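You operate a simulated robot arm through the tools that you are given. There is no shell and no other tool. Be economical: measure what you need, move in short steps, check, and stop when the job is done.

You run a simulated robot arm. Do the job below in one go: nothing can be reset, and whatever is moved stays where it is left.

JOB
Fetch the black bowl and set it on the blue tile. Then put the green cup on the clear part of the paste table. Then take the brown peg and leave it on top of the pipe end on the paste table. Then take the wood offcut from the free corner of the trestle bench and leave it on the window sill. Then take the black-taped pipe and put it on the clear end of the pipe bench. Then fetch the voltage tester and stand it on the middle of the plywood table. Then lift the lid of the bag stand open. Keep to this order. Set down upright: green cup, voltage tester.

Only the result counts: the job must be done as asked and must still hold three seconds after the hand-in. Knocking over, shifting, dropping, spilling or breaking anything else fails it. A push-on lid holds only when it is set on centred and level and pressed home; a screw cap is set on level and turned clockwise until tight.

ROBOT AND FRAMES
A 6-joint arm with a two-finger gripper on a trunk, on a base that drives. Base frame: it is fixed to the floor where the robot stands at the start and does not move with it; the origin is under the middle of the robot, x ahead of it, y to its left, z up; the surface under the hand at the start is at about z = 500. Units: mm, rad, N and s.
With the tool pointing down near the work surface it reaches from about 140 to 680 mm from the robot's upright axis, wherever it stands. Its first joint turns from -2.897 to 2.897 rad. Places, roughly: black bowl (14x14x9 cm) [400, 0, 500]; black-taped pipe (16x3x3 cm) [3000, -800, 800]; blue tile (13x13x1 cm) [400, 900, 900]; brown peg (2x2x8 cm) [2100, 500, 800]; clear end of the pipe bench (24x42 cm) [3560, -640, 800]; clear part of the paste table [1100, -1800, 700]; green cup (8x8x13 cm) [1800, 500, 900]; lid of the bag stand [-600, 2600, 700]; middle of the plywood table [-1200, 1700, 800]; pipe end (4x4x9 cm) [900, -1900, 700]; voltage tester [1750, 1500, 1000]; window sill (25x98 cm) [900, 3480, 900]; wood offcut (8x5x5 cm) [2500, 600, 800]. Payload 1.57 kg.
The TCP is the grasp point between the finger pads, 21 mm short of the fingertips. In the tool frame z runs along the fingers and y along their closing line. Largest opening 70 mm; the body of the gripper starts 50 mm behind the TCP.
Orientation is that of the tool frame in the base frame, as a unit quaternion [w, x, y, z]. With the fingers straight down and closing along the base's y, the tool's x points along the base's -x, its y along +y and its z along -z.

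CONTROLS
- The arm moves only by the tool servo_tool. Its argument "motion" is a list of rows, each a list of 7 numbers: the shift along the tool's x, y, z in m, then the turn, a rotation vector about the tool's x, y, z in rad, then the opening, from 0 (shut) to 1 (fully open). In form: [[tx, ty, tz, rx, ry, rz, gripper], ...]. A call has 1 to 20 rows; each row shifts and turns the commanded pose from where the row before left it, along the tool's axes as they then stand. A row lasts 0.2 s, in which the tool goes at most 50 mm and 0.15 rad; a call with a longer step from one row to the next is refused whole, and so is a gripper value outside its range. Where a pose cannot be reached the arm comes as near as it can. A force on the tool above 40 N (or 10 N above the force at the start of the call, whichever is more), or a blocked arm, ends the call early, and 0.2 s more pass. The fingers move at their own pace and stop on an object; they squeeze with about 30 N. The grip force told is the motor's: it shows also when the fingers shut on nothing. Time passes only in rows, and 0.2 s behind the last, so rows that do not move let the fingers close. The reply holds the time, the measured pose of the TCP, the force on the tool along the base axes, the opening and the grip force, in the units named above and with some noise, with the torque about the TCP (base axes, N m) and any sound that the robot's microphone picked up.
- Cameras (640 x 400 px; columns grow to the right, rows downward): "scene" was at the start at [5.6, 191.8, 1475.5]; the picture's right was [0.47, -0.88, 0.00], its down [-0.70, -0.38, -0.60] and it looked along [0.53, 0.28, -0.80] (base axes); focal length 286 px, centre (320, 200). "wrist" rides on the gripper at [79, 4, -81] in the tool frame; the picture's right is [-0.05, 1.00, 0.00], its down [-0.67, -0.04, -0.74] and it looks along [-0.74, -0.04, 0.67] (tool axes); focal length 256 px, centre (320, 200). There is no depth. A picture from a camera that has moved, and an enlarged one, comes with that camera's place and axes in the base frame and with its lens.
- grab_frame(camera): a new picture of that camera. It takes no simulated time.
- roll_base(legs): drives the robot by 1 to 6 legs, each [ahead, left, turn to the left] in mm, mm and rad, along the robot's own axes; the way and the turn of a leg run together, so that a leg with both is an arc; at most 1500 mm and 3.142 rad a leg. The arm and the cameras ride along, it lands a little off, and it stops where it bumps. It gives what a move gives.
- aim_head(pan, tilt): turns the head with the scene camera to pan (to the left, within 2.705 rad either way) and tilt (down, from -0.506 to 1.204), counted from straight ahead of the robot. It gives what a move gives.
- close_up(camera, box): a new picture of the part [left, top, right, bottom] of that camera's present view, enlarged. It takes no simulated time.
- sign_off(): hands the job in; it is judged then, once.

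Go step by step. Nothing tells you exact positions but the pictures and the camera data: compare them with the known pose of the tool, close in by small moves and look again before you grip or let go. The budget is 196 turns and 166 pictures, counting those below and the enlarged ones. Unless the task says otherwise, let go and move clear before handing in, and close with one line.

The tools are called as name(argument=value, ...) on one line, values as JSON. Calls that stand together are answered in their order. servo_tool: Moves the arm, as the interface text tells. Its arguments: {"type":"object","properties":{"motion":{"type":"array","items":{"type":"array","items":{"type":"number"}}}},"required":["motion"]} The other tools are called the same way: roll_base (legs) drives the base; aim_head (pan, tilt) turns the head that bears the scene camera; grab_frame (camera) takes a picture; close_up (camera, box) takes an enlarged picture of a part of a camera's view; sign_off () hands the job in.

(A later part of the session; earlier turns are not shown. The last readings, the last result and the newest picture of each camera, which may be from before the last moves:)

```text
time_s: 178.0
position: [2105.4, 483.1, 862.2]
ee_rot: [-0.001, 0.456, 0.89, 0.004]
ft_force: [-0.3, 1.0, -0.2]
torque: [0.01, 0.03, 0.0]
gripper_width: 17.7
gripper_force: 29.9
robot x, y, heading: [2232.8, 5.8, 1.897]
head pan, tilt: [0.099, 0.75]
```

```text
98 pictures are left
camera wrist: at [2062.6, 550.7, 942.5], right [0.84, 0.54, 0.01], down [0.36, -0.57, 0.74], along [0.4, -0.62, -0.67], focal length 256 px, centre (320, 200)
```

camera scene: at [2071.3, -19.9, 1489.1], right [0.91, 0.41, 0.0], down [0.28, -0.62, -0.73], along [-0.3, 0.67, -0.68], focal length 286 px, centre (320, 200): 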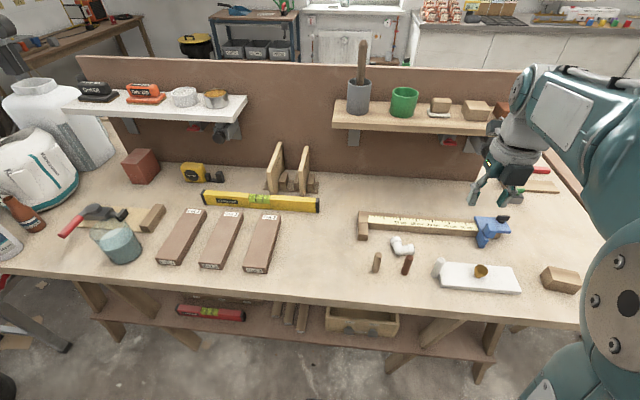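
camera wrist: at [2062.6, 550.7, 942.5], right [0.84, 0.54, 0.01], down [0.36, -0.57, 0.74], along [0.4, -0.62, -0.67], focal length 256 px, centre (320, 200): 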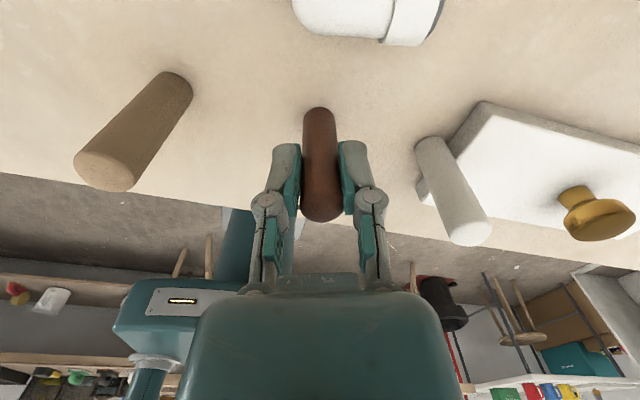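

The peg is held. I'll lift and retract, then drive back to the paste table.

servo_tool(motion=[[0, 0, -0.03, 0, 0, 0, 0], [0, 0, -0.045, 0, 0, 0, 0], [0, 0, -0.045, 0, 0, 0, 0], [0, 0, -0.045, 0, 0, 0, 0], [0, 0, -0.035, 0, 0, 0, 0], [-0.031, -0.01, 0, 0, 0, 0, 0], [-0.031, -0.01, 0, 0, 0, 0, 0], [-0.031, -0.01, 0, 0, 0, 0, 0], [-0.031, -0.01, 0, 0, 0, 0, 0], [0, 0, 0, 0, 0, 0, 0]])

roll_base(legs=[[-150, 0, 0]])

```text
time_s: 180.2
position: [2142.2, 356.5, 1058.9]
ee_rot: [-0.001, 0.456, 0.89, 0.004]
ft_force: [-0.4, -0.1, -0.5]
torque: [-0.02, 0.03, 0.02]
gripper_width: 17.9
gripper_force: 29.5
robot x, y, heading: [2235.4, 9.5, 1.888]
head pan, tilt: [0.099, 0.75]
```

```text
time_s: 181.5
position: [2191.5, 215.8, 1058.1]
ee_rot: [-0.001, 0.457, 0.89, 0.005]
ft_force: [0.5, 0.1, -0.1]
torque: [-0.02, 0.01, 0.01]
gripper_width: 18.1
gripper_force: 30.6
robot x, y, heading: [2279.9, -133.7, 1.886]
head pan, tilt: [0.099, 0.75]
```

roll_base(legs=[[0, 950, 0], [0, 0, 2.93], [700, -440, 0]])

aim_head(pan=-0.1, tilt=0.75)

grab_frame(camera="scene")

grab_frame(camera="wrist")

```text
time_s: 197.5
position: [1011.1, -1540.7, 1059.6]
ee_rot: [0.005, 0.832, -0.555, 0.0]
ft_force: [0.3, 0.6, -1.2]
torque: [0.02, -0.01, 0.04]
gripper_width: 18.1
gripper_force: 29.9
robot x, y, heading: [1004.6, -1182.2, -1.478]
head pan, tilt: [0.099, 0.75]
```

```text
time_s: 198.2
position: [1009.3, -1542.5, 1059.4]
ee_rot: [0.005, 0.832, -0.555, 0.001]
ft_force: [-0.7, -0.2, 0.3]
torque: [0.02, 0.0, -0.01]
gripper_width: 18.2
gripper_force: 29.9
robot x, y, heading: [997.1, -1182.7, -1.474]
head pan, tilt: [-0.099, 0.75]
```

```text
97 pictures are left
camera scene: at [1147.7, -1190.0, 1489.1], right [-1.0, 0.01, 0.0], down [0.01, 0.68, -0.73], along [-0.01, -0.73, -0.68], focal length 286 px, centre (320, 200)
```

scene: 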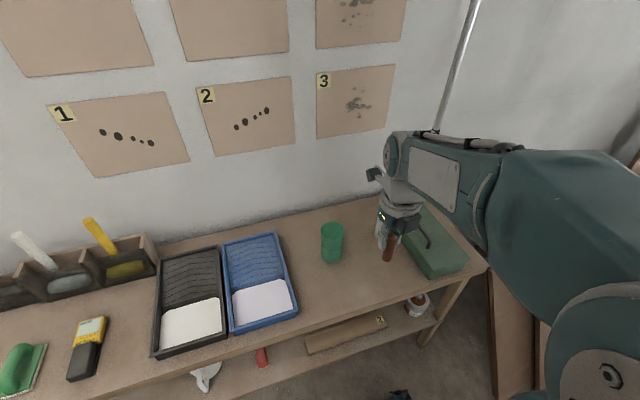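

```text
96 pictures are left
camera wrist: at [1037.3, -1614.9, 1140.5], right [-0.94, -0.34, 0.01], down [-0.22, 0.63, 0.74], along [-0.25, 0.7, -0.67], focal length 256 px, centre (320, 200)
```

wrist: 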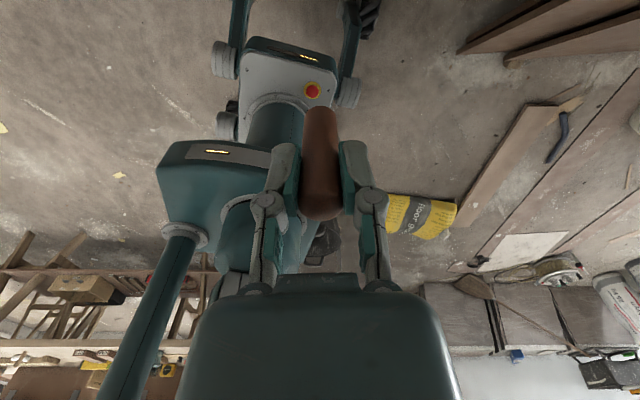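

The pipe end is hidden behind the arm. I'll move nearer, then swing the tool horizontal toward the pipe with the camera on top, which will also show the pipe.

servo_tool(motion=[[0.0325, 0.0245, 0, 0, 0, 0, 0], [0.0325, 0.0245, 0, 0, 0, 0, 0], [0.0325, 0.0245, 0, 0, 0, 0, 0], [0.0325, 0.0245, 0, 0, 0, 0, 0], [0, 0, 0.03, 0, 0, 0.125, 0], [0, 0, 0.03, 0, 0, 0.125, 0], [0, 0, 0, 0, 0, 0, 0]])

servo_tool(motion=[[0, 0, 0, 0, 0.1428, 0, 0], [0, 0, 0, 0, 0.1428, 0, 0], [0, 0, 0, 0, 0.1428, 0, 0], [0, 0, 0, 0, 0.1428, 0, 0], [0, 0, 0, 0, 0.1428, 0, 0], [0, 0, 0, 0, 0.1428, 0, 0], [0, 0, 0, 0, 0.1428, 0, 0], [0, 0, 0, 0, 0.1428, 0, 0], [0, 0, 0, 0, 0.1428, 0, 0], [0, 0, 0, 0, 0.1428, 0, 0], [0, 0, 0, 0, 0.1428, 0, 0], [0, 0, 0, 0, 0, 0, 0]])

grab_frame(camera="wrist")

grab_frame(camera="scene")

```text
time_s: 199.8
position: [968.3, -1699.5, 1002.9]
ee_rot: [0.005, 0.756, -0.655, 0.001]
ft_force: [-0.7, -1.0, -0.5]
torque: [0.03, 0.0, 0.0]
gripper_width: 18.3
gripper_force: 29.8
robot x, y, heading: [1003.2, -1180.7, -1.485]
head pan, tilt: [-0.099, 0.75]
```

```text
time_s: 202.4
position: [970.0, -1699.9, 1001.6]
ee_rot: [0.466, 0.534, -0.46, 0.536]
ft_force: [1.0, -0.3, -0.4]
torque: [-0.01, 0.01, -0.02]
gripper_width: 18.0
gripper_force: 29.4
robot x, y, heading: [1000.9, -1180.3, -1.476]
head pan, tilt: [-0.099, 0.75]
```

```text
95 pictures are left
camera wrist: at [953.8, -1618.8, 1078.6], right [-0.99, -0.14, -0.05], down [-0.07, 0.74, -0.67], along [0.13, -0.66, -0.74], focal length 256 px, centre (320, 200)
```

wrist: 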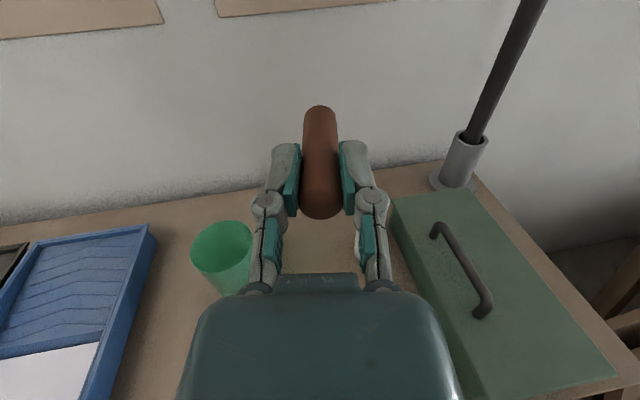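

```text
94 pictures are left
camera scene: at [1147.2, -1190.7, 1489.1], right [-1.0, 0.01, 0.0], down [0.01, 0.68, -0.73], along [-0.01, -0.73, -0.68], focal length 286 px, centre (320, 200)
```

scene: 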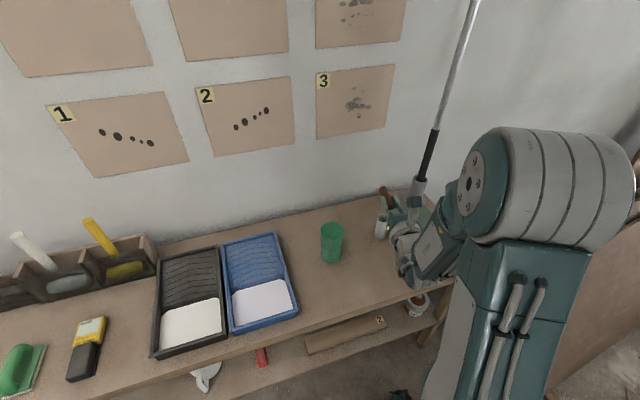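

Horizontal pose reached, and the pipe end now shows in the scene view. I'll zoom in.

close_up(camera="scene", box=[330, 170, 458, 270])

```text
4.00 times, centred on (394, 220) of scene
camera zoom: at [1147.2, -1190.7, 1489.1], right [-1.0, 0.01, 0.0], down [0.01, 0.68, -0.73], along [-0.01, -0.73, -0.68], focal length 1143 px, centre (24, 120)
```

zoom: 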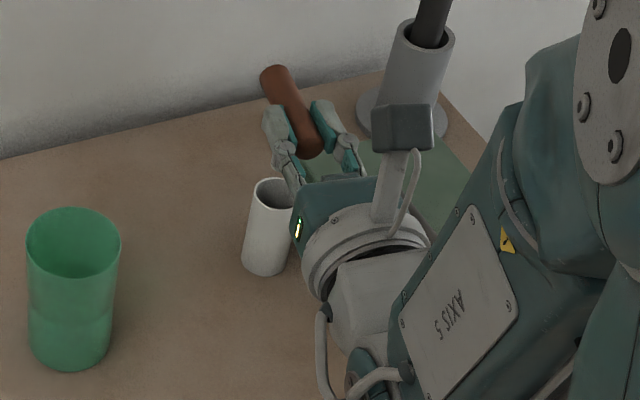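

The pipe top is at about [927, -1858, 784]. I'll bring the peg over it, staying above.

servo_tool(motion=[[0, 0.022, 0.042, 0, 0, 0, 0], [0, 0.022, 0.042, 0, 0, 0, 0], [0, 0.022, 0.041, 0, 0, 0, 0], [-0.045, 0, 0, 0, 0, 0, 0], [-0.045, 0, 0, 0, 0, 0, 0], [-0.045, 0, 0, 0, 0, 0, 0], [-0.04, 0, 0, 0, 0, 0, 0], [0, 0, 0, 0, 0, 0, 0]])

grab_frame(camera="wrist")

close_up(camera="scene", box=[330, 170, 458, 270])

```text
time_s: 204.2
position: [921.8, -1835.6, 826.1]
ee_rot: [0.465, 0.534, -0.46, 0.536]
ft_force: [-0.6, 0.3, 0.5]
torque: [0.02, -0.04, 0.03]
gripper_width: 18.1
gripper_force: 29.8
robot x, y, heading: [1001.4, -1180.1, -1.48]
head pan, tilt: [-0.099, 0.75]
```

```text
92 pictures are left
camera wrist: at [906.6, -1754.9, 904.9], right [-0.99, -0.14, -0.05], down [-0.07, 0.74, -0.67], along [0.13, -0.66, -0.74], focal length 256 px, centre (320, 200)
```

wrist: 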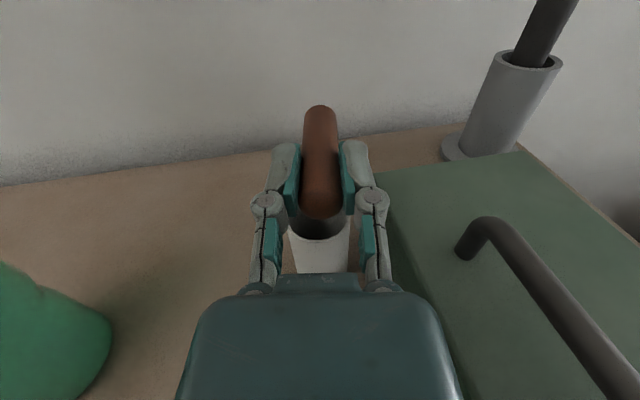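

```text
4.00 times, centred on (394, 220) of scene
camera zoom: at [1146.8, -1191.5, 1489.2], right [-1.0, 0.01, 0.0], down [0.01, 0.68, -0.73], along [-0.01, -0.73, -0.68], focal length 1143 px, centre (24, 120)
```

zoom: 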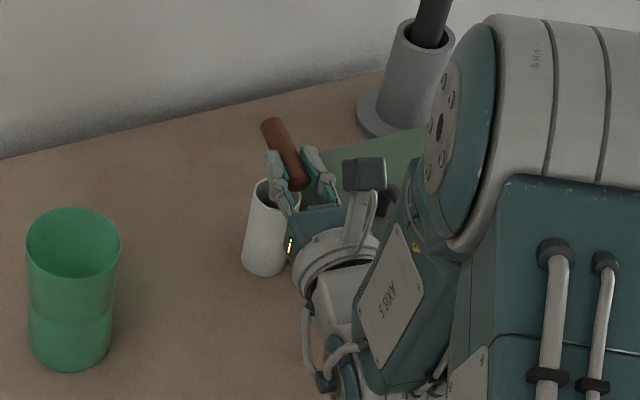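

Laterally the peg is centred over the tube. I'll ease back 3 mm and lower gently.

servo_tool(motion=[[-0.012, 0, -0.003, 0, 0, 0, 0], [-0.012, 0, 0, 0, 0, 0, 0], [-0.003, 0, 0, 0, 0, 0, 0], [0, 0, 0, 0, 0, 0, 0]])

close_up(camera="wrist", box=[240, 80, 400, 280])

```text
time_s: 205.2
position: [921.4, -1831.4, 800.1]
ee_rot: [0.466, 0.534, -0.459, 0.535]
ft_force: [0.1, -0.3, 0.5]
torque: [-0.03, 0.02, 0.0]
gripper_width: 18.1
gripper_force: 29.6
robot x, y, heading: [996.2, -1182.7, -1.478]
head pan, tilt: [-0.099, 0.75]
```

```text
2.00 times, centred on (320, 180) of wrist
camera zoom: at [905.6, -1751.4, 878.1], right [-0.99, -0.14, -0.05], down [-0.08, 0.74, -0.67], along [0.13, -0.66, -0.74], focal length 512 px, centre (320, 240)
```

zoom: 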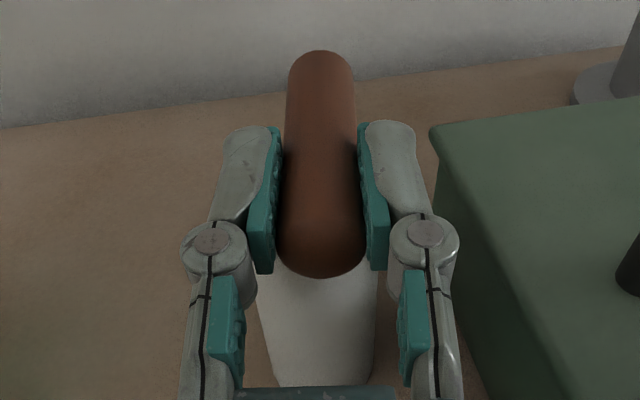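

servo_tool(motion=[[-0.003, 0, 0, 0, 0, 0, 0], [0, 0, 0, 0, 0, 0, 0]])

servo_tool(motion=[[-0.003, 0, 0, 0, 0, 0, 0], [0, 0, 0, 0, 0, 0, 0]])

servo_tool(motion=[[-0.002, 0, 0, 0, 0, 0, 0], [0, 0, 0, 0, 0, 0, 0]])

```text
time_s: 205.8
position: [921.4, -1832.1, 799.4]
ee_rot: [0.466, 0.534, -0.458, 0.537]
ft_force: [-0.1, 1.4, 13.0]
torque: [-0.06, -0.04, 0.0]
gripper_width: 18.2
gripper_force: 29.4
robot x, y, heading: [999.6, -1181.1, -1.48]
head pan, tilt: [-0.099, 0.75]
```

```text
time_s: 206.4
position: [920.9, -1833.4, 798.2]
ee_rot: [0.468, 0.532, -0.457, 0.538]
ft_force: [-0.6, -0.1, 32.2]
torque: [-0.49, -0.05, 0.0]
gripper_width: 18.2
gripper_force: 30.1
robot x, y, heading: [999.5, -1184.2, -1.476]
head pan, tilt: [-0.099, 0.75]
```

```text
time_s: 207.0
position: [921.8, -1832.2, 794.9]
ee_rot: [0.468, 0.532, -0.457, 0.538]
ft_force: [-1.1, -1.7, 32.8]
torque: [-0.64, -0.07, 0.0]
gripper_width: 18.2
gripper_force: 30.2
robot x, y, heading: [1003.1, -1181.5, -1.478]
head pan, tilt: [-0.099, 0.75]
```

Contact came earlier, at about z 799. I'll ease off the pressure and look.

servo_tool(motion=[[0.004, 0, 0, 0, 0, 0, 0], [0, 0, 0, 0, 0, 0, 0]])

close_up(camera="wrist", box=[240, 80, 400, 280])

close_up(camera="scene", box=[362, 190, 426, 240])

```text
time_s: 207.6
position: [921.9, -1831.3, 796.0]
ee_rot: [0.465, 0.535, -0.459, 0.536]
ft_force: [1.1, -2.7, 19.0]
torque: [-0.54, -0.08, 0.0]
gripper_width: 18.0
gripper_force: 29.8
robot x, y, heading: [999.8, -1177.8, -1.479]
head pan, tilt: [-0.099, 0.75]
```

```text
2.00 times, centred on (320, 180) of wrist
camera zoom: at [905.7, -1750.7, 874.1], right [-0.99, -0.15, -0.05], down [-0.08, 0.74, -0.67], along [0.13, -0.66, -0.74], focal length 512 px, centre (320, 240)
```

zoom: 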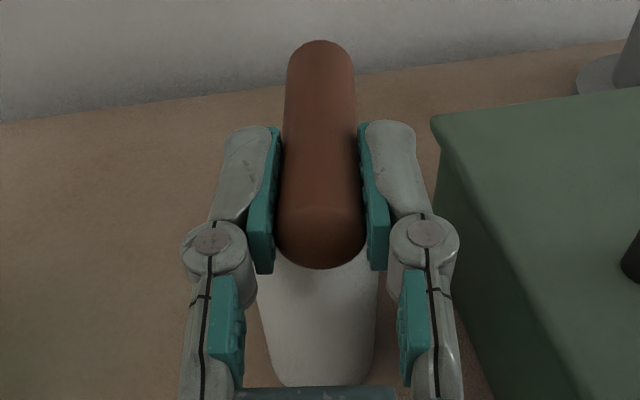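

```text
8.00 times, centred on (394, 215) of scene
camera zoom: at [1147.1, -1190.0, 1489.2], right [-1.0, 0.01, 0.0], down [0.01, 0.68, -0.73], along [-0.01, -0.73, -0.68], focal length 2286 px, centre (-272, 80)
```

zoom: 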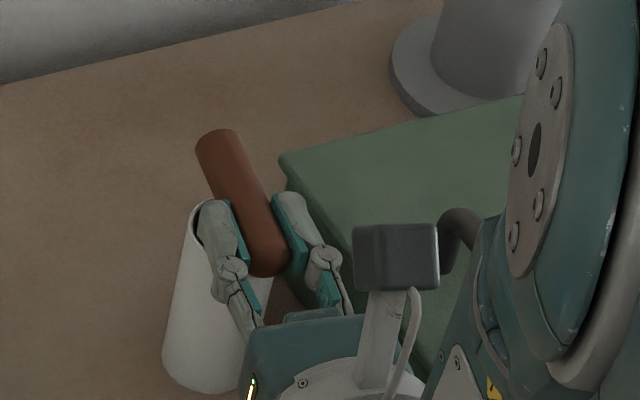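

The contact torque shows the load is balanced about the tube's centre. I'll relieve the force and open.

servo_tool(motion=[[0.002, 0, 0, 0, 0, 0, 0], [0, 0, 0, 0, 0, 0, 0]])

```text
time_s: 208.2
position: [920.0, -1831.8, 795.7]
ee_rot: [0.465, 0.535, -0.461, 0.534]
ft_force: [-0.4, -2.1, 4.1]
torque: [-0.2, -0.02, -0.02]
gripper_width: 18.1
gripper_force: 29.9
robot x, y, heading: [1000.9, -1179.7, -1.479]
head pan, tilt: [-0.099, 0.75]
```

servo_tool(motion=[[0, 0, 0, 0, 0, 0, 0.35], [0, 0, 0, 0, 0, 0, 0.6], [0, 0, 0, 0, 0, 0, 0.6]])

close_up(camera="wrist", box=[240, 80, 400, 280])

```text
time_s: 209.0
position: [920.5, -1831.7, 797.2]
ee_rot: [0.465, 0.535, -0.46, 0.536]
ft_force: [-0.8, -0.6, 1.0]
torque: [-0.01, 0.03, -0.04]
gripper_width: 42.1
gripper_force: 0.0
robot x, y, heading: [1000.6, -1178.6, -1.484]
head pan, tilt: [-0.099, 0.75]
```

```text
2.00 times, centred on (320, 180) of wrist
camera zoom: at [905.3, -1750.8, 875.9], right [-0.99, -0.14, -0.05], down [-0.08, 0.74, -0.67], along [0.13, -0.66, -0.74], focal length 512 px, centre (320, 240)
```

zoom: 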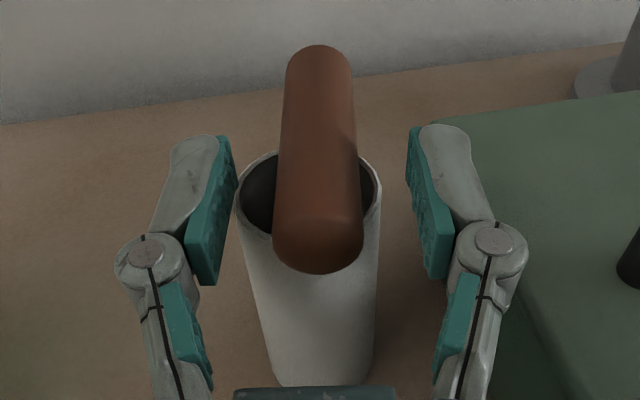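

The peg lies across the tube. I'll withdraw straight back.

servo_tool(motion=[[0, 0, -0.02, 0, 0, 0, 0.6], [0, 0, -0.03, 0, 0, 0, 0.6], [0, 0, -0.04, 0, 0, 0, 0.6], [0.04, 0, -0.02, 0, 0, 0, 0.6], [0.045, 0, 0, 0, 0, 0, 0.6], [0.045, 0, 0, 0, 0, 0, 0.6], [0.045, 0, 0, 0, 0, 0, 0.6], [0.045, 0, 0, 0, 0, 0, 0.6], [0, 0, 0, 0, 0, 0, 0.6]])

grab_frame(camera="wrist")

close_up(camera="scene", box=[330, 170, 458, 270])

```text
time_s: 211.0
position: [902.4, -1725.6, 1015.9]
ee_rot: [0.464, 0.535, -0.46, 0.536]
ft_force: [1.0, 0.2, -0.3]
torque: [0.01, -0.01, 0.05]
gripper_width: 42.0
gripper_force: 0.1
robot x, y, heading: [1000.7, -1179.9, -1.483]
head pan, tilt: [-0.099, 0.75]
```

```text
86 pictures are left
camera wrist: at [887.2, -1644.0, 1095.0], right [-0.99, -0.14, -0.05], down [-0.08, 0.74, -0.67], along [0.13, -0.66, -0.74], focal length 256 px, centre (320, 200)
```

wrist: 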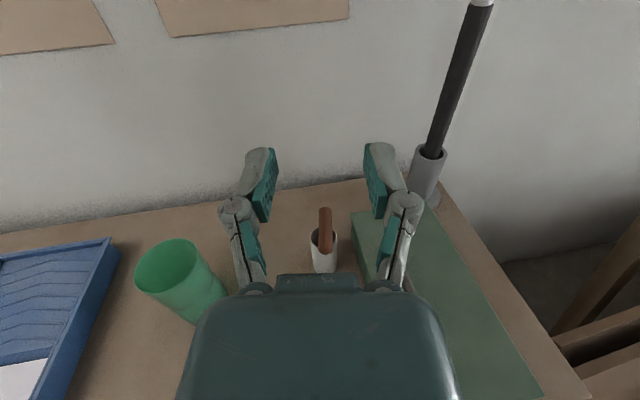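

```text
4.00 times, centred on (394, 220) of scene
camera zoom: at [1147.1, -1190.5, 1489.1], right [-1.0, 0.01, 0.0], down [0.01, 0.68, -0.73], along [-0.01, -0.73, -0.68], focal length 1143 px, centre (24, 120)
```

zoom: 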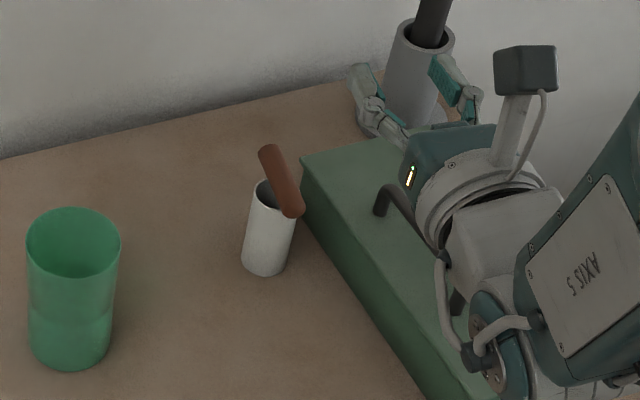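

The peg rests securely on the pipe end. I'll fold the tool back down, retract, and go for the wood offcut.

servo_tool(motion=[[0, 0, -0.02, 0, -0.1428, 0, 0.6], [0, 0, -0.02, 0, -0.1428, 0, 0.6], [0, 0, 0, 0, -0.1428, 0, 0.6], [0, 0, 0, 0, -0.1428, 0, 0.6], [0, 0, 0, 0, -0.1428, 0, 0.6], [0, 0, 0, 0, -0.1428, 0, 0.6], [0, 0, 0, 0, -0.1428, 0, 0.6], [0, 0, 0, 0, -0.1428, 0, 0.6], [0, 0, 0, 0, -0.1428, 0, 0.6], [0, 0, 0, 0, -0.1428, 0, 0.6], [0, 0, 0, 0, -0.1428, 0, 0.6], [0, 0, 0, 0, 0, 0, 0.6]])

servo_tool(motion=[[0, 0, 0, 0, 0, -0.138, 0.6], [0, 0, 0, 0, 0, -0.138, 0.6], [0, 0, 0, 0, 0, -0.138, 0.6], [0, 0, 0, 0, 0, -0.138, 0.6], [0, 0, 0, 0, 0, -0.138, 0.6], [0, 0, 0, 0, 0, -0.138, 0.6], [0, 0, 0, 0, 0, -0.138, 0.6], [0, 0, 0, 0, 0, -0.138, 0.6], [0, 0, 0, 0, 0, -0.138, 0.6], [0, 0, 0, 0, 0, -0.138, 0.6], [0, 0, 0, 0, 0, -0.138, 0.6], [0.035, -0.03, 0, 0, 0, 0, 0.6], [0.035, -0.03, 0, 0, 0, 0, 0.6], [0.03, -0.035, 0, 0, 0, 0, 0.6], [0, -0.045, 0, 0, 0, 0, 0.6], [0, -0.04, 0, 0, 0, 0, 0.6], [0, 0, 0, 0, 0, 0, 0.6]])

```text
time_s: 213.6
position: [899.9, -1682.3, 1019.8]
ee_rot: [0.005, 0.756, -0.654, 0.001]
ft_force: [0.0, 0.3, 0.1]
torque: [0.0, -0.02, 0.0]
gripper_width: 42.0
gripper_force: 0.0
robot x, y, heading: [1001.7, -1178.8, -1.478]
head pan, tilt: [-0.099, 0.75]
```

```text
time_s: 217.2
position: [979.7, -1492.8, 1015.2]
ee_rot: [0.005, 0.999, 0.046, -0.003]
ft_force: [-0.2, 0.5, -0.5]
torque: [-0.02, -0.02, 0.03]
gripper_width: 41.9
gripper_force: 0.1
robot x, y, heading: [1000.2, -1180.4, -1.48]
head pan, tilt: [-0.099, 0.75]
```

roll_base(legs=[[-700, 440, 0], [0, 0, -2.91], [0, -1340, 0]])

aim_head(pan=-0.1, tilt=0.85)

grab_frame(camera="scene")

```text
time_s: 234.7
position: [2616.2, 200.6, 1016.1]
ee_rot: [0.003, -0.127, 0.992, 0.004]
ft_force: [-0.9, 0.6, 0.0]
torque: [0.03, -0.03, -0.03]
gripper_width: 42.1
gripper_force: 0.1
robot x, y, heading: [2650.0, -112.7, 1.823]
head pan, tilt: [-0.099, 0.75]
```

```text
time_s: 235.4
position: [2618.2, 200.3, 1015.1]
ee_rot: [0.002, -0.128, 0.992, 0.005]
ft_force: [-0.3, 0.1, 1.3]
torque: [0.02, 0.0, 0.01]
gripper_width: 42.0
gripper_force: 0.0
robot x, y, heading: [2648.0, -113.1, 1.819]
head pan, tilt: [-0.099, 0.85]
```

```text
84 pictures are left
camera scene: at [2501.9, -129.9, 1481.1], right [0.99, 0.15, 0.0], down [0.12, -0.74, -0.66], along [-0.1, 0.65, -0.75], focal length 286 px, centre (320, 200)
```

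scene: 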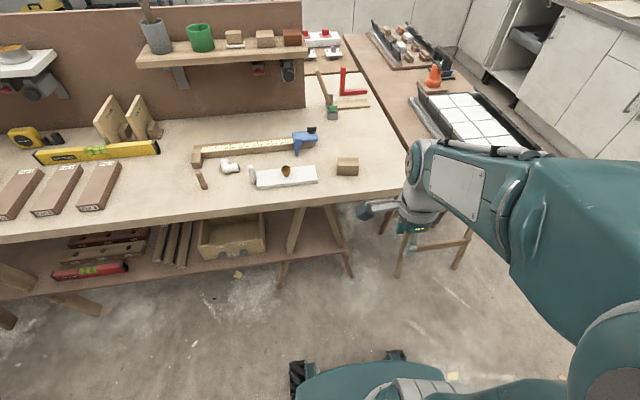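

The offcut is at about [2484, 607]. I'll square up and drive in.

roll_base(legs=[[0, 0, 0.073], [240, -70, 0]])

aim_head(pan=-0.1, tilt=0.9)

close_up(camera="scene", box=[300, 120, 500, 245])

grab_frame(camera="wrist")

```text
time_s: 237.7
position: [2587.2, 444.8, 1015.6]
ee_rot: [0.002, -0.162, 0.987, 0.005]
ft_force: [-0.5, -0.1, 0.2]
torque: [0.01, -0.01, 0.01]
gripper_width: 42.2
gripper_force: 0.0
robot x, y, heading: [2641.6, 137.0, 1.892]
head pan, tilt: [-0.099, 0.85]
```

```text
time_s: 238.3
position: [2588.2, 444.8, 1015.0]
ee_rot: [0.002, -0.162, 0.987, 0.005]
ft_force: [0.2, 0.6, 0.5]
torque: [0.01, 0.0, 0.04]
gripper_width: 41.9
gripper_force: 0.0
robot x, y, heading: [2643.1, 131.3, 1.895]
head pan, tilt: [-0.099, 0.901]
```

```text
3.20 times, centred on (400, 182) of scene
camera zoom: at [2494.4, 104.1, 1477.2], right [0.98, 0.22, 0.0], down [0.17, -0.76, -0.62], along [-0.14, 0.61, -0.78], focal length 914 px, centre (64, 256)
```

zoom: 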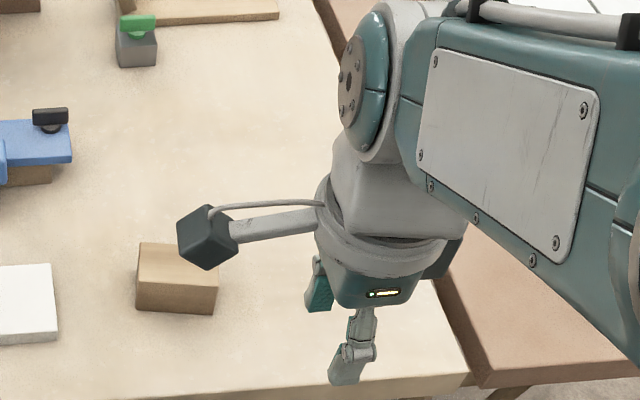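

```text
82 pictures are left
camera wrist: at [2510.4, 423.0, 1095.6], right [-0.27, 0.96, 0.01], down [0.64, 0.17, 0.75], along [0.72, 0.21, -0.66], focal length 256 px, centre (320, 200)
```

wrist: 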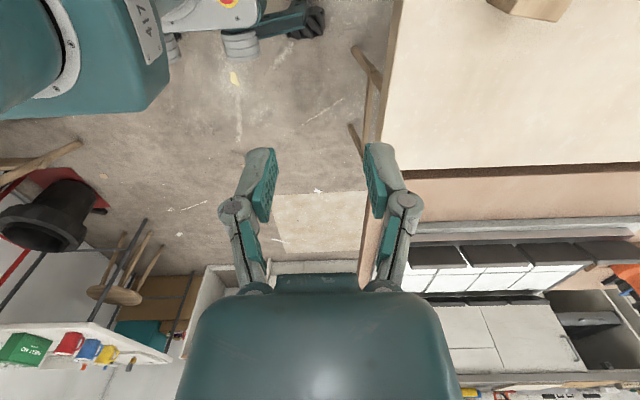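

The block's long axis is at about 0.13 rad in the base frame. I'll align the fingers across it and go above it.

servo_tool(motion=[[0.0122, 0.047, 0, 0, 0, 0, 1], [0.0122, 0.047, 0, 0, 0, 0, 1], [0.0122, 0.047, 0, 0, 0, 0, 1], [0.0122, 0.047, 0, 0, 0, 0, 1], [0, 0, 0.04, 0, 0, 0.095, 1], [0, 0, 0.04, 0, 0, 0.095, 1], [0, 0, 0.03, 0, 0, 0, 1], [0, 0, 0, 0, 0, 0, 1]])

grab_frame(camera="wrist")

close_up(camera="scene", box=[280, 120, 440, 245])

```text
time_s: 240.1
position: [2482.8, 607.2, 905.6]
ee_rot: [0.001, -0.067, 0.998, 0.005]
ft_force: [0.3, -1.5, -0.1]
torque: [0.02, 0.0, -0.02]
gripper_width: 70.0
gripper_force: 0.0
robot x, y, heading: [2638.2, 137.6, 1.896]
head pan, tilt: [-0.099, 0.901]
```

```text
81 pictures are left
camera wrist: at [2403.4, 600.9, 987.4], right [-0.08, 1.0, 0.01], down [0.66, 0.05, 0.75], along [0.74, 0.07, -0.66], focal length 256 px, centre (320, 200)
```

wrist: 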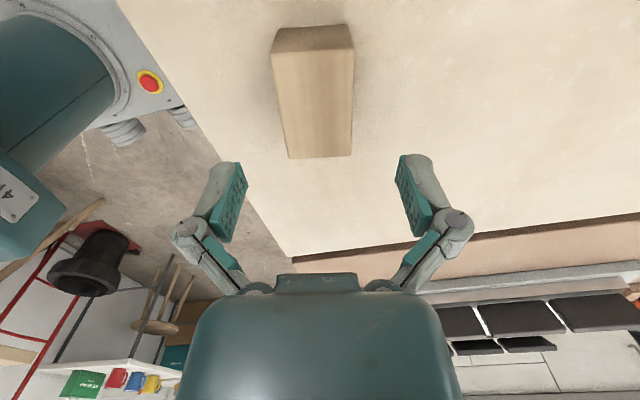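

```text
3.20 times, centred on (360, 182) of scene
camera zoom: at [2494.7, 105.5, 1477.1], right [0.98, 0.22, 0.0], down [0.17, -0.76, -0.62], along [-0.14, 0.6, -0.78], focal length 914 px, centre (192, 256)
```

zoom: 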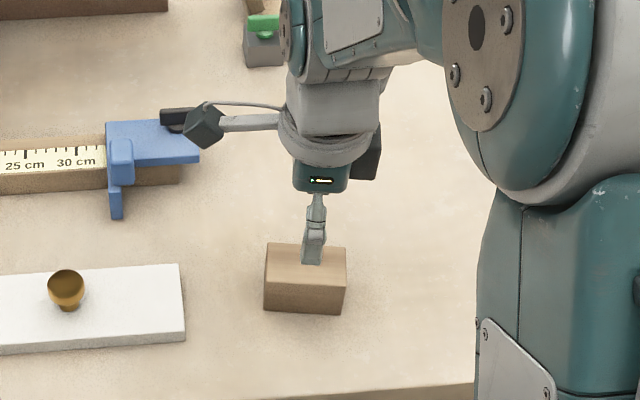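

Aligned. I'll descend and grip.

servo_tool(motion=[[0, 0, 0.04, 0, 0, 0, 1], [0, 0, 0.041, 0, 0, 0, 1], [0, 0, 0, 0, 0, 0, 1], [0, 0, 0, 0, 0, 0, 0.5], [0, 0, 0, 0, 0, 0, 0.3], [0, 0, 0, 0, 0, 0, 0.3], [0, 0, 0, 0, 0, 0, 0.3]])

grab_frame(camera="wrist")

```text
time_s: 241.7
position: [2481.4, 609.2, 827.3]
ee_rot: [0.001, -0.068, 0.998, 0.005]
ft_force: [-0.9, -1.5, 12.2]
torque: [0.22, 0.02, 0.03]
gripper_width: 44.0
gripper_force: 30.2
robot x, y, heading: [2639.5, 135.2, 1.897]
head pan, tilt: [-0.099, 0.901]
```

```text
79 pictures are left
camera wrist: at [2401.9, 602.4, 907.5], right [-0.08, 1.0, 0.01], down [0.66, 0.05, 0.75], along [0.74, 0.07, -0.67], focal length 256 px, centre (320, 200)
```

wrist: 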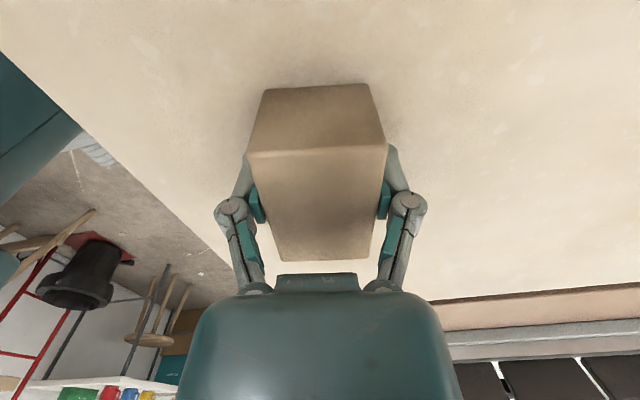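

The offcut is held. I'll lift, retract, and drive to the window side, keeping this heading.

servo_tool(motion=[[0, 0, -0.03, 0, 0, 0, 0.3], [0, 0, -0.045, 0, 0, 0, 0.3], [0, 0, -0.045, 0, 0, 0, 0.3], [0, 0, -0.045, 0, 0, 0, 0.3], [0, 0, -0.045, 0, 0, 0, 0.3], [0, -0.045, -0.01, 0, 0, 0, 0.3], [0, -0.045, -0.01, 0, 0, 0, 0.3], [0, -0.045, 0, 0, 0, 0, 0.3], [0, -0.03, 0, 0, 0, 0, 0.3], [0, 0, 0, 0, 0, 0, 0.3]])

roll_base(legs=[[-60, 0, 0], [0, -1110, 0], [1500, 0, 0], [930, 0, 0]])

aim_head(pan=0.9, tilt=0.5)

grab_frame(camera="scene")

```text
time_s: 243.9
position: [2502.5, 442.8, 1055.8]
ee_rot: [0.001, -0.067, 0.998, 0.004]
ft_force: [0.4, -0.5, -1.8]
torque: [-0.02, -0.02, 0.02]
gripper_width: 44.2
gripper_force: 30.0
robot x, y, heading: [2641.2, 133.2, 1.895]
head pan, tilt: [-0.099, 0.901]
```

```text
time_s: 261.6
position: [2891.6, 3035.1, 1056.6]
ee_rot: [0.002, -0.057, 0.998, 0.004]
ft_force: [-0.2, 0.5, -0.8]
torque: [0.02, 0.02, 0.0]
gripper_width: 44.1
gripper_force: 30.6
robot x, y, heading: [3022.3, 2724.2, 1.879]
head pan, tilt: [-0.099, 0.901]
```

```text
time_s: 262.8
position: [2891.2, 3033.2, 1057.1]
ee_rot: [0.002, -0.057, 0.998, 0.005]
ft_force: [-0.1, 0.5, -1.1]
torque: [-0.03, 0.0, 0.02]
gripper_width: 44.3
gripper_force: 30.0
robot x, y, heading: [3023.2, 2725.6, 1.871]
head pan, tilt: [0.901, 0.499]
```

```text
78 pictures are left
camera scene: at [2807.1, 2655.2, 1510.9], right [0.36, 0.93, 0.0], down [0.45, -0.17, -0.88], along [-0.82, 0.32, -0.48], focal length 286 px, centre (320, 200)
```

scene: 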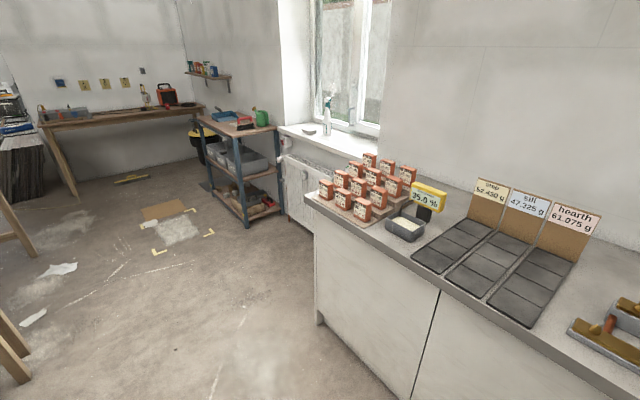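

The sill lies beyond the counter, with a spray bottle near its middle and free space to the right. I'll slide left along the aisle to face it.

roll_base(legs=[[0, 0, 0.02], [0, 1450, 0], [0, 150, 0]])

aim_head(pan=0.0, tilt=0.55)

grab_frame(camera="scene")

```text
time_s: 271.3
position: [1375.4, 2528.2, 1056.5]
ee_rot: [0.0, -0.068, 0.998, 0.005]
ft_force: [-0.5, -0.2, -0.5]
torque: [0.01, -0.02, -0.02]
gripper_width: 44.2
gripper_force: 29.5
robot x, y, heading: [1508.9, 2223.0, 1.898]
head pan, tilt: [0.901, 0.499]
```

```text
time_s: 272.5
position: [1373.8, 2529.4, 1056.0]
ee_rot: [0.002, -0.067, 0.998, 0.005]
ft_force: [-0.2, 0.7, -1.3]
torque: [0.01, 0.0, 0.01]
gripper_width: 44.0
gripper_force: 29.9
robot x, y, heading: [1515.2, 2218.3, 1.889]
head pan, tilt: [0.0, 0.55]
```

```text
77 pictures are left
camera scene: at [1355.6, 2201.4, 1506.5], right [0.95, 0.32, 0.0], down [0.17, -0.5, -0.85], along [-0.27, 0.81, -0.52], focal length 286 px, centre (320, 200)
```

scene: 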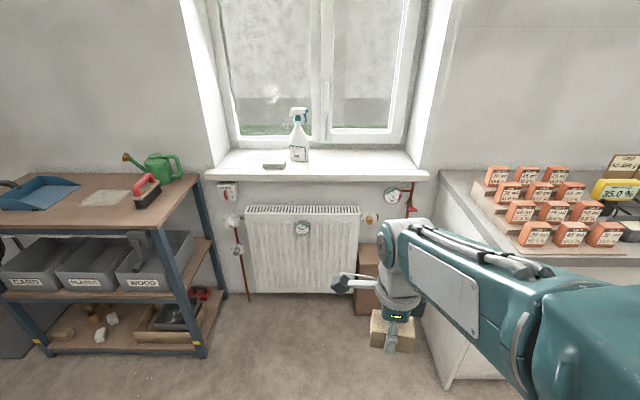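

The sill's right half is clear; I'll target about u=2190, v=2965 and drive up to it.

roll_base(legs=[[770, 0, 0]])

aim_head(pan=-0.05, tilt=0.75)

grab_frame(camera="scene")

```text
time_s: 276.7
position: [1127.3, 3258.9, 1057.6]
ee_rot: [0.002, -0.068, 0.998, 0.004]
ft_force: [0.5, -0.3, -1.2]
torque: [0.01, 0.01, -0.01]
gripper_width: 44.2
gripper_force: 30.0
robot x, y, heading: [1268.0, 2951.9, 1.896]
head pan, tilt: [0.0, 0.55]
```

```text
time_s: 277.4
position: [1127.3, 3259.1, 1056.4]
ee_rot: [0.002, -0.068, 0.998, 0.004]
ft_force: [1.0, 0.3, -0.5]
torque: [0.01, -0.07, -0.01]
gripper_width: 44.2
gripper_force: 30.0
robot x, y, heading: [1266.2, 2951.9, 1.896]
head pan, tilt: [-0.051, 0.75]
```

```text
76 pictures are left
camera scene: at [1115.9, 2927.5, 1489.1], right [0.96, 0.27, 0.0], down [0.18, -0.66, -0.73], along [-0.2, 0.7, -0.68], focal length 286 px, centre (320, 200)
```

scene: 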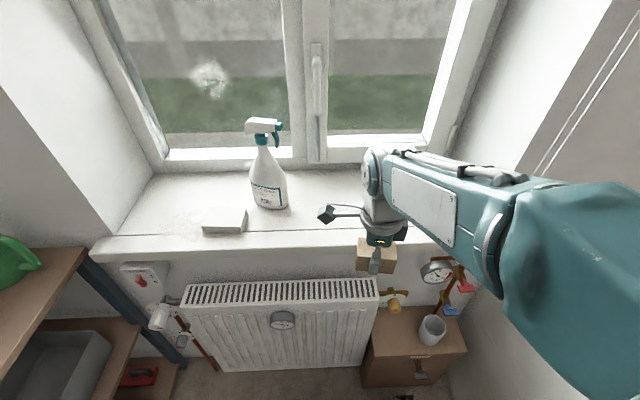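

servo_tool(motion=[[0, 0.0447, 0, 0, 0, 0, 0.3], [0, 0.0447, 0, 0, 0, 0, 0.3], [0.002, 0.0447, 0, 0, 0, 0, 0.3], [0, 0.0447, 0, 0, 0, 0, 0.3], [0, 0.0447, 0, 0, 0, 0, 0.3], [0, 0.0447, 0, 0, 0, 0, 0.3], [0, 0, 0.045, 0, 0, 0, 0.3], [0, 0, 0.03, 0, 0, 0, 0.3], [0, 0, 0, 0, 0, 0, 0.3]])

grab_frame(camera="scene")

grab_frame(camera="wrist")

```text
time_s: 279.4
position: [1089.3, 3526.2, 983.7]
ee_rot: [0.002, -0.068, 0.998, 0.005]
ft_force: [-0.2, 0.3, -0.3]
torque: [0.04, -0.01, -0.01]
gripper_width: 44.3
gripper_force: 30.0
robot x, y, heading: [1264.8, 2949.3, 1.897]
head pan, tilt: [-0.051, 0.75]
```

```text
75 pictures are left
camera scene: at [1115.7, 2929.1, 1489.0], right [0.96, 0.27, 0.0], down [0.18, -0.66, -0.73], along [-0.2, 0.7, -0.68], focal length 286 px, centre (320, 200)
```

scene: 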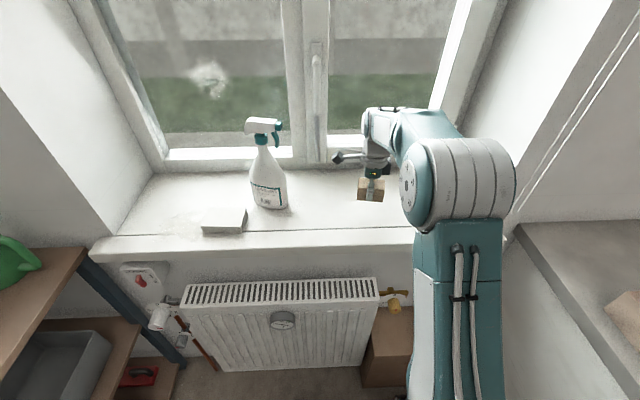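

```text
74 pictures are left
camera wrist: at [1009.8, 3519.6, 1064.8], right [-0.08, 1.0, 0.01], down [0.66, 0.05, 0.75], along [0.74, 0.07, -0.66], focal length 256 px, centre (320, 200)
```

wrist: 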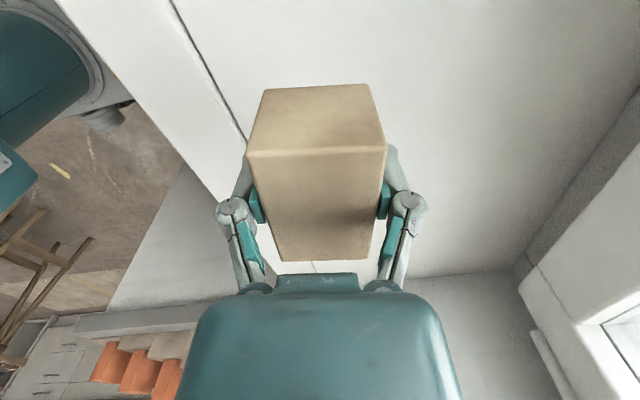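

servo_tool(motion=[[0, 0, 0.025, 0, 0, 0, 0.3], [0, 0, 0.012, 0, 0, 0, 0.3], [0, 0, 0, 0, 0, 0, 0.3]])

servo_tool(motion=[[0, 0, 0.005, 0, 0, 0, 0.3], [0, 0, 0.005, 0, 0, 0, 0.3], [0, 0, 0, 0, 0, 0, 0.3]])

servo_tool(motion=[[0, 0, 0.004, 0, 0, 0, 0.3], [0, 0, 0, 0, 0, 0, 0.3]])

close_up(camera="scene", box=[320, 150, 448, 250])

```text
time_s: 280.2
position: [1089.6, 3525.8, 948.0]
ee_rot: [0.002, -0.068, 0.998, 0.004]
ft_force: [-0.5, -0.2, -1.2]
torque: [-0.02, 0.02, 0.0]
gripper_width: 44.2
gripper_force: 29.8
robot x, y, heading: [1268.1, 2952.3, 1.894]
head pan, tilt: [-0.051, 0.75]
```

```text
time_s: 281.0
position: [1089.1, 3526.2, 936.6]
ee_rot: [0.004, -0.068, 0.998, 0.004]
ft_force: [0.1, -0.6, -1.5]
torque: [0.01, -0.01, 0.05]
gripper_width: 44.2
gripper_force: 29.1
robot x, y, heading: [1262.4, 2949.8, 1.895]
head pan, tilt: [-0.051, 0.75]
```

```text
time_s: 281.6
position: [1089.8, 3527.9, 931.7]
ee_rot: [0.003, -0.067, 0.998, 0.005]
ft_force: [-0.8, 0.0, 0.0]
torque: [-0.02, -0.01, 0.0]
gripper_width: 44.3
gripper_force: 29.7
robot x, y, heading: [1268.2, 2949.2, 1.9]
head pan, tilt: [-0.051, 0.75]
```

```text
4.00 times, centred on (384, 200) of scene
camera zoom: at [1115.7, 2929.1, 1489.0], right [0.96, 0.27, 0.0], down [0.18, -0.66, -0.73], along [-0.2, 0.7, -0.68], focal length 1143 px, centre (64, 200)
```

zoom: 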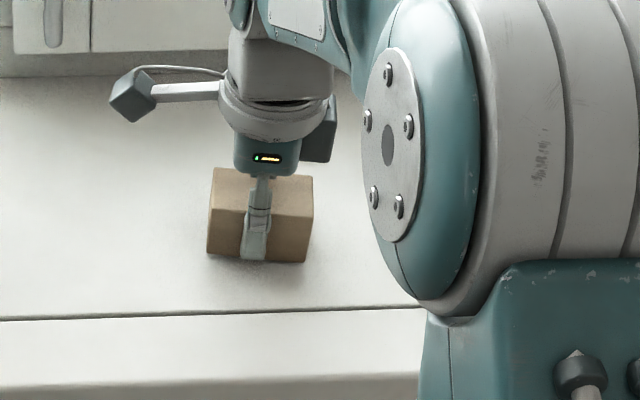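

servo_tool(motion=[[0, 0, 0.003, 0, 0, 0, 0.3], [0, 0, 0, 0, 0, 0, 0.3]])

servo_tool(motion=[[0, 0, 0.003, 0, 0, 0, 0.3], [0, 0, 0, 0, 0, 0, 0.3]])

```text
time_s: 282.2
position: [1089.9, 3527.3, 929.8]
ee_rot: [0.003, -0.068, 0.998, 0.005]
ft_force: [0.6, -0.4, -0.7]
torque: [0.01, -0.03, 0.02]
gripper_width: 44.2
gripper_force: 30.6
robot x, y, heading: [1267.9, 2952.7, 1.892]
head pan, tilt: [-0.051, 0.75]
```

```text
time_s: 282.8
position: [1090.0, 3526.8, 925.3]
ee_rot: [0.002, -0.068, 0.998, 0.005]
ft_force: [0.0, -0.1, 3.4]
torque: [-0.05, 0.08, 0.0]
gripper_width: 44.4
gripper_force: 30.0
robot x, y, heading: [1268.6, 2952.3, 1.894]
head pan, tilt: [-0.051, 0.75]
```

Contact. I'll release and lift.

servo_tool(motion=[[0, 0, 0, 0, 0, 0, 0.7], [0, 0, 0, 0, 0, 0, 0.9], [0, 0, 0, 0, 0, 0, 0.9], [0, 0, -0.03, 0, 0, 0, 0.9], [0, 0, -0.045, 0, 0, 0, 0.9], [0, 0, -0.045, 0, 0, 0, 0.9], [0, -0.045, -0.02, 0, 0, 0, 0.9], [0, -0.048, 0, 0, 0, 0, 0.9], [0, -0.048, 0, 0, 0, 0, 0.9], [0, -0.048, 0, 0, 0, 0, 0.9], [0, -0.048, 0, 0, 0, 0, 0.9], [0, -0.03, 0, 0, 0, 0, 0.9], [0, 0, 0, 0, 0, 0, 0.9]])

grab_frame(camera="scene")

```text
time_s: 285.6
position: [1124.1, 3259.9, 1065.6]
ee_rot: [0.002, -0.067, 0.998, 0.004]
ft_force: [0.3, 0.2, -0.4]
torque: [0.0, 0.02, -0.03]
gripper_width: 63.4
gripper_force: 0.1
robot x, y, heading: [1268.3, 2953.1, 1.898]
head pan, tilt: [-0.051, 0.75]
```

```text
72 pictures are left
camera scene: at [1116.0, 2927.3, 1489.1], right [0.96, 0.27, 0.0], down [0.18, -0.66, -0.73], along [-0.2, 0.7, -0.68], focal length 286 px, centre (320, 200)
```

scene: 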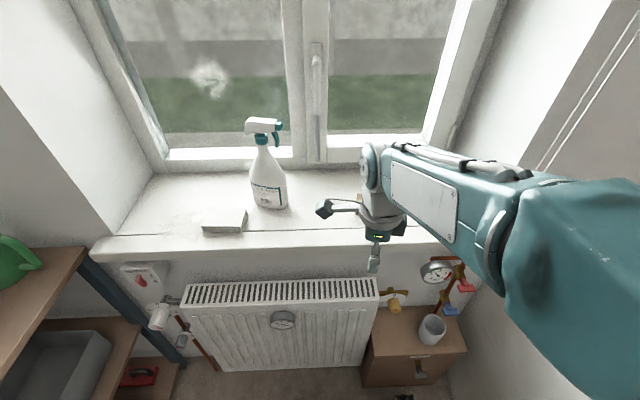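

The offcut rests on the sill. Next is the black-taped pipe: I'll drive back around the far end to the pipe bench.

roll_base(legs=[[-760, 0, 0], [0, -1500, 0], [-1500, 0, 0], [-860, 0, 0]])

```text
time_s: 308.2
position: [3551.4, 733.2, 1065.8]
ee_rot: [0.003, -0.065, 0.998, 0.005]
ft_force: [0.0, -0.4, 0.4]
torque: [-0.04, -0.01, 0.01]
gripper_width: 63.1
gripper_force: 0.1
robot x, y, heading: [3693.2, 421.5, 1.892]
head pan, tilt: [-0.051, 0.75]
```

roll_base(legs=[[0, 0, 3.141], [0, -700, 0]])

aim_head(pan=0.0, tilt=0.7)

grab_frame(camera="scene")

```text
time_s: 319.3
position: [3167.9, -85.7, 1065.7]
ee_rot: [0.005, 0.999, 0.054, -0.002]
ft_force: [0.1, 0.3, 0.4]
torque: [0.01, 0.05, -0.01]
gripper_width: 63.1
gripper_force: 0.1
robot x, y, heading: [3032.4, 227.7, -1.274]
head pan, tilt: [-0.051, 0.75]
```

```text
time_s: 319.9
position: [3167.1, -87.4, 1066.0]
ee_rot: [0.004, 0.998, 0.055, -0.002]
ft_force: [-0.2, 0.1, 0.0]
torque: [-0.01, 0.0, -0.01]
gripper_width: 63.3
gripper_force: 0.0
robot x, y, heading: [3031.6, 229.1, -1.277]
head pan, tilt: [0.0, 0.7]
```

```text
71 pictures are left
camera scene: at [3187.4, 246.8, 1493.2], right [-0.96, -0.29, 0.0], down [-0.19, 0.62, -0.76], along [0.22, -0.73, -0.64], focal length 286 px, centre (320, 200)
```

scene: 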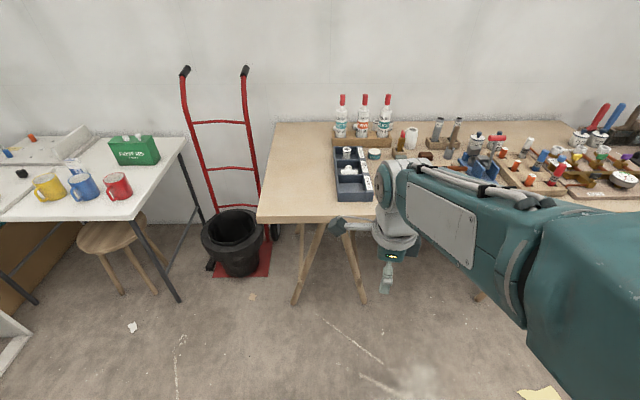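

roll_base(legs=[[0, 0, 0.027], [0, -370, 0], [150, 0, 0]])

grab_frame(camera="scene")

grab_frame(camera="wrist")

```text
time_s: 323.6
position: [2864.6, -342.4, 1066.6]
ee_rot: [0.005, 0.998, 0.068, -0.001]
ft_force: [0.0, 0.8, 0.3]
torque: [-0.01, -0.03, 0.0]
gripper_width: 63.0
gripper_force: 0.1
robot x, y, heading: [2724.6, -37.9, -1.249]
head pan, tilt: [0.0, 0.7]
```

```text
70 pictures are left
camera scene: at [2876.8, -8.9, 1493.4], right [-0.95, -0.32, 0.0], down [-0.21, 0.61, -0.76], along [0.24, -0.72, -0.64], focal length 286 px, centre (320, 200)
```

scene: 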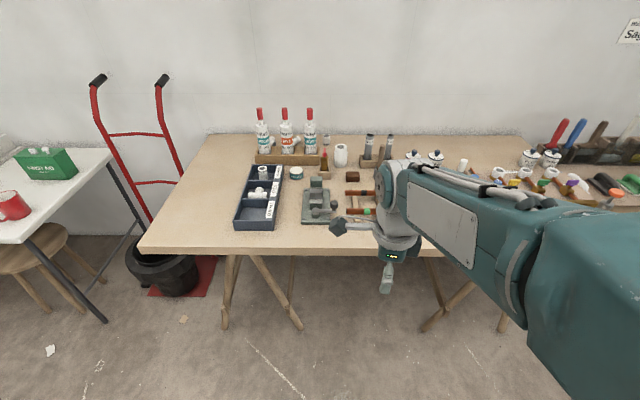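

```text
69 pictures are left
camera wrist: at [2944.6, -334.9, 1146.4], right [0.08, -1.0, 0.01], down [-0.66, -0.05, 0.75], along [-0.74, -0.07, -0.66], focal length 256 px, centre (320, 200)
```

wrist: 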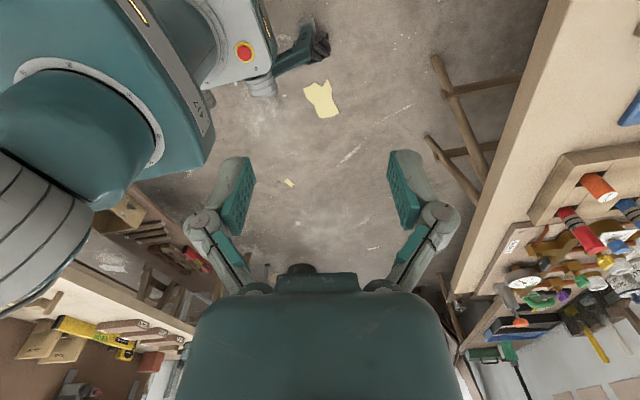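

close_up(camera="scene", box=[290, 150, 400, 230])

```text
5.00 times, centred on (345, 190) of scene
camera zoom: at [2876.8, -8.9, 1493.4], right [-0.95, -0.32, 0.0], down [-0.21, 0.61, -0.76], along [0.24, -0.72, -0.64], focal length 1429 px, centre (195, 250)
```

zoom: 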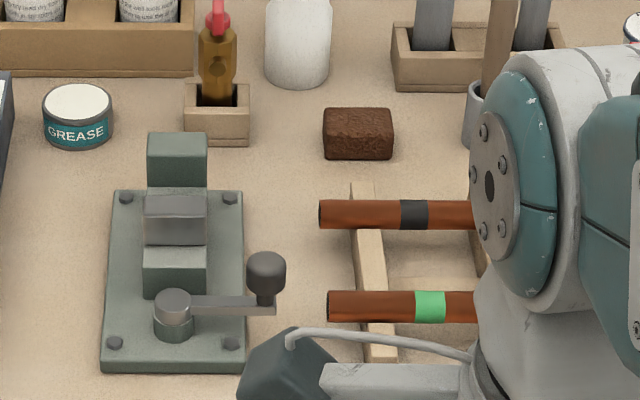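

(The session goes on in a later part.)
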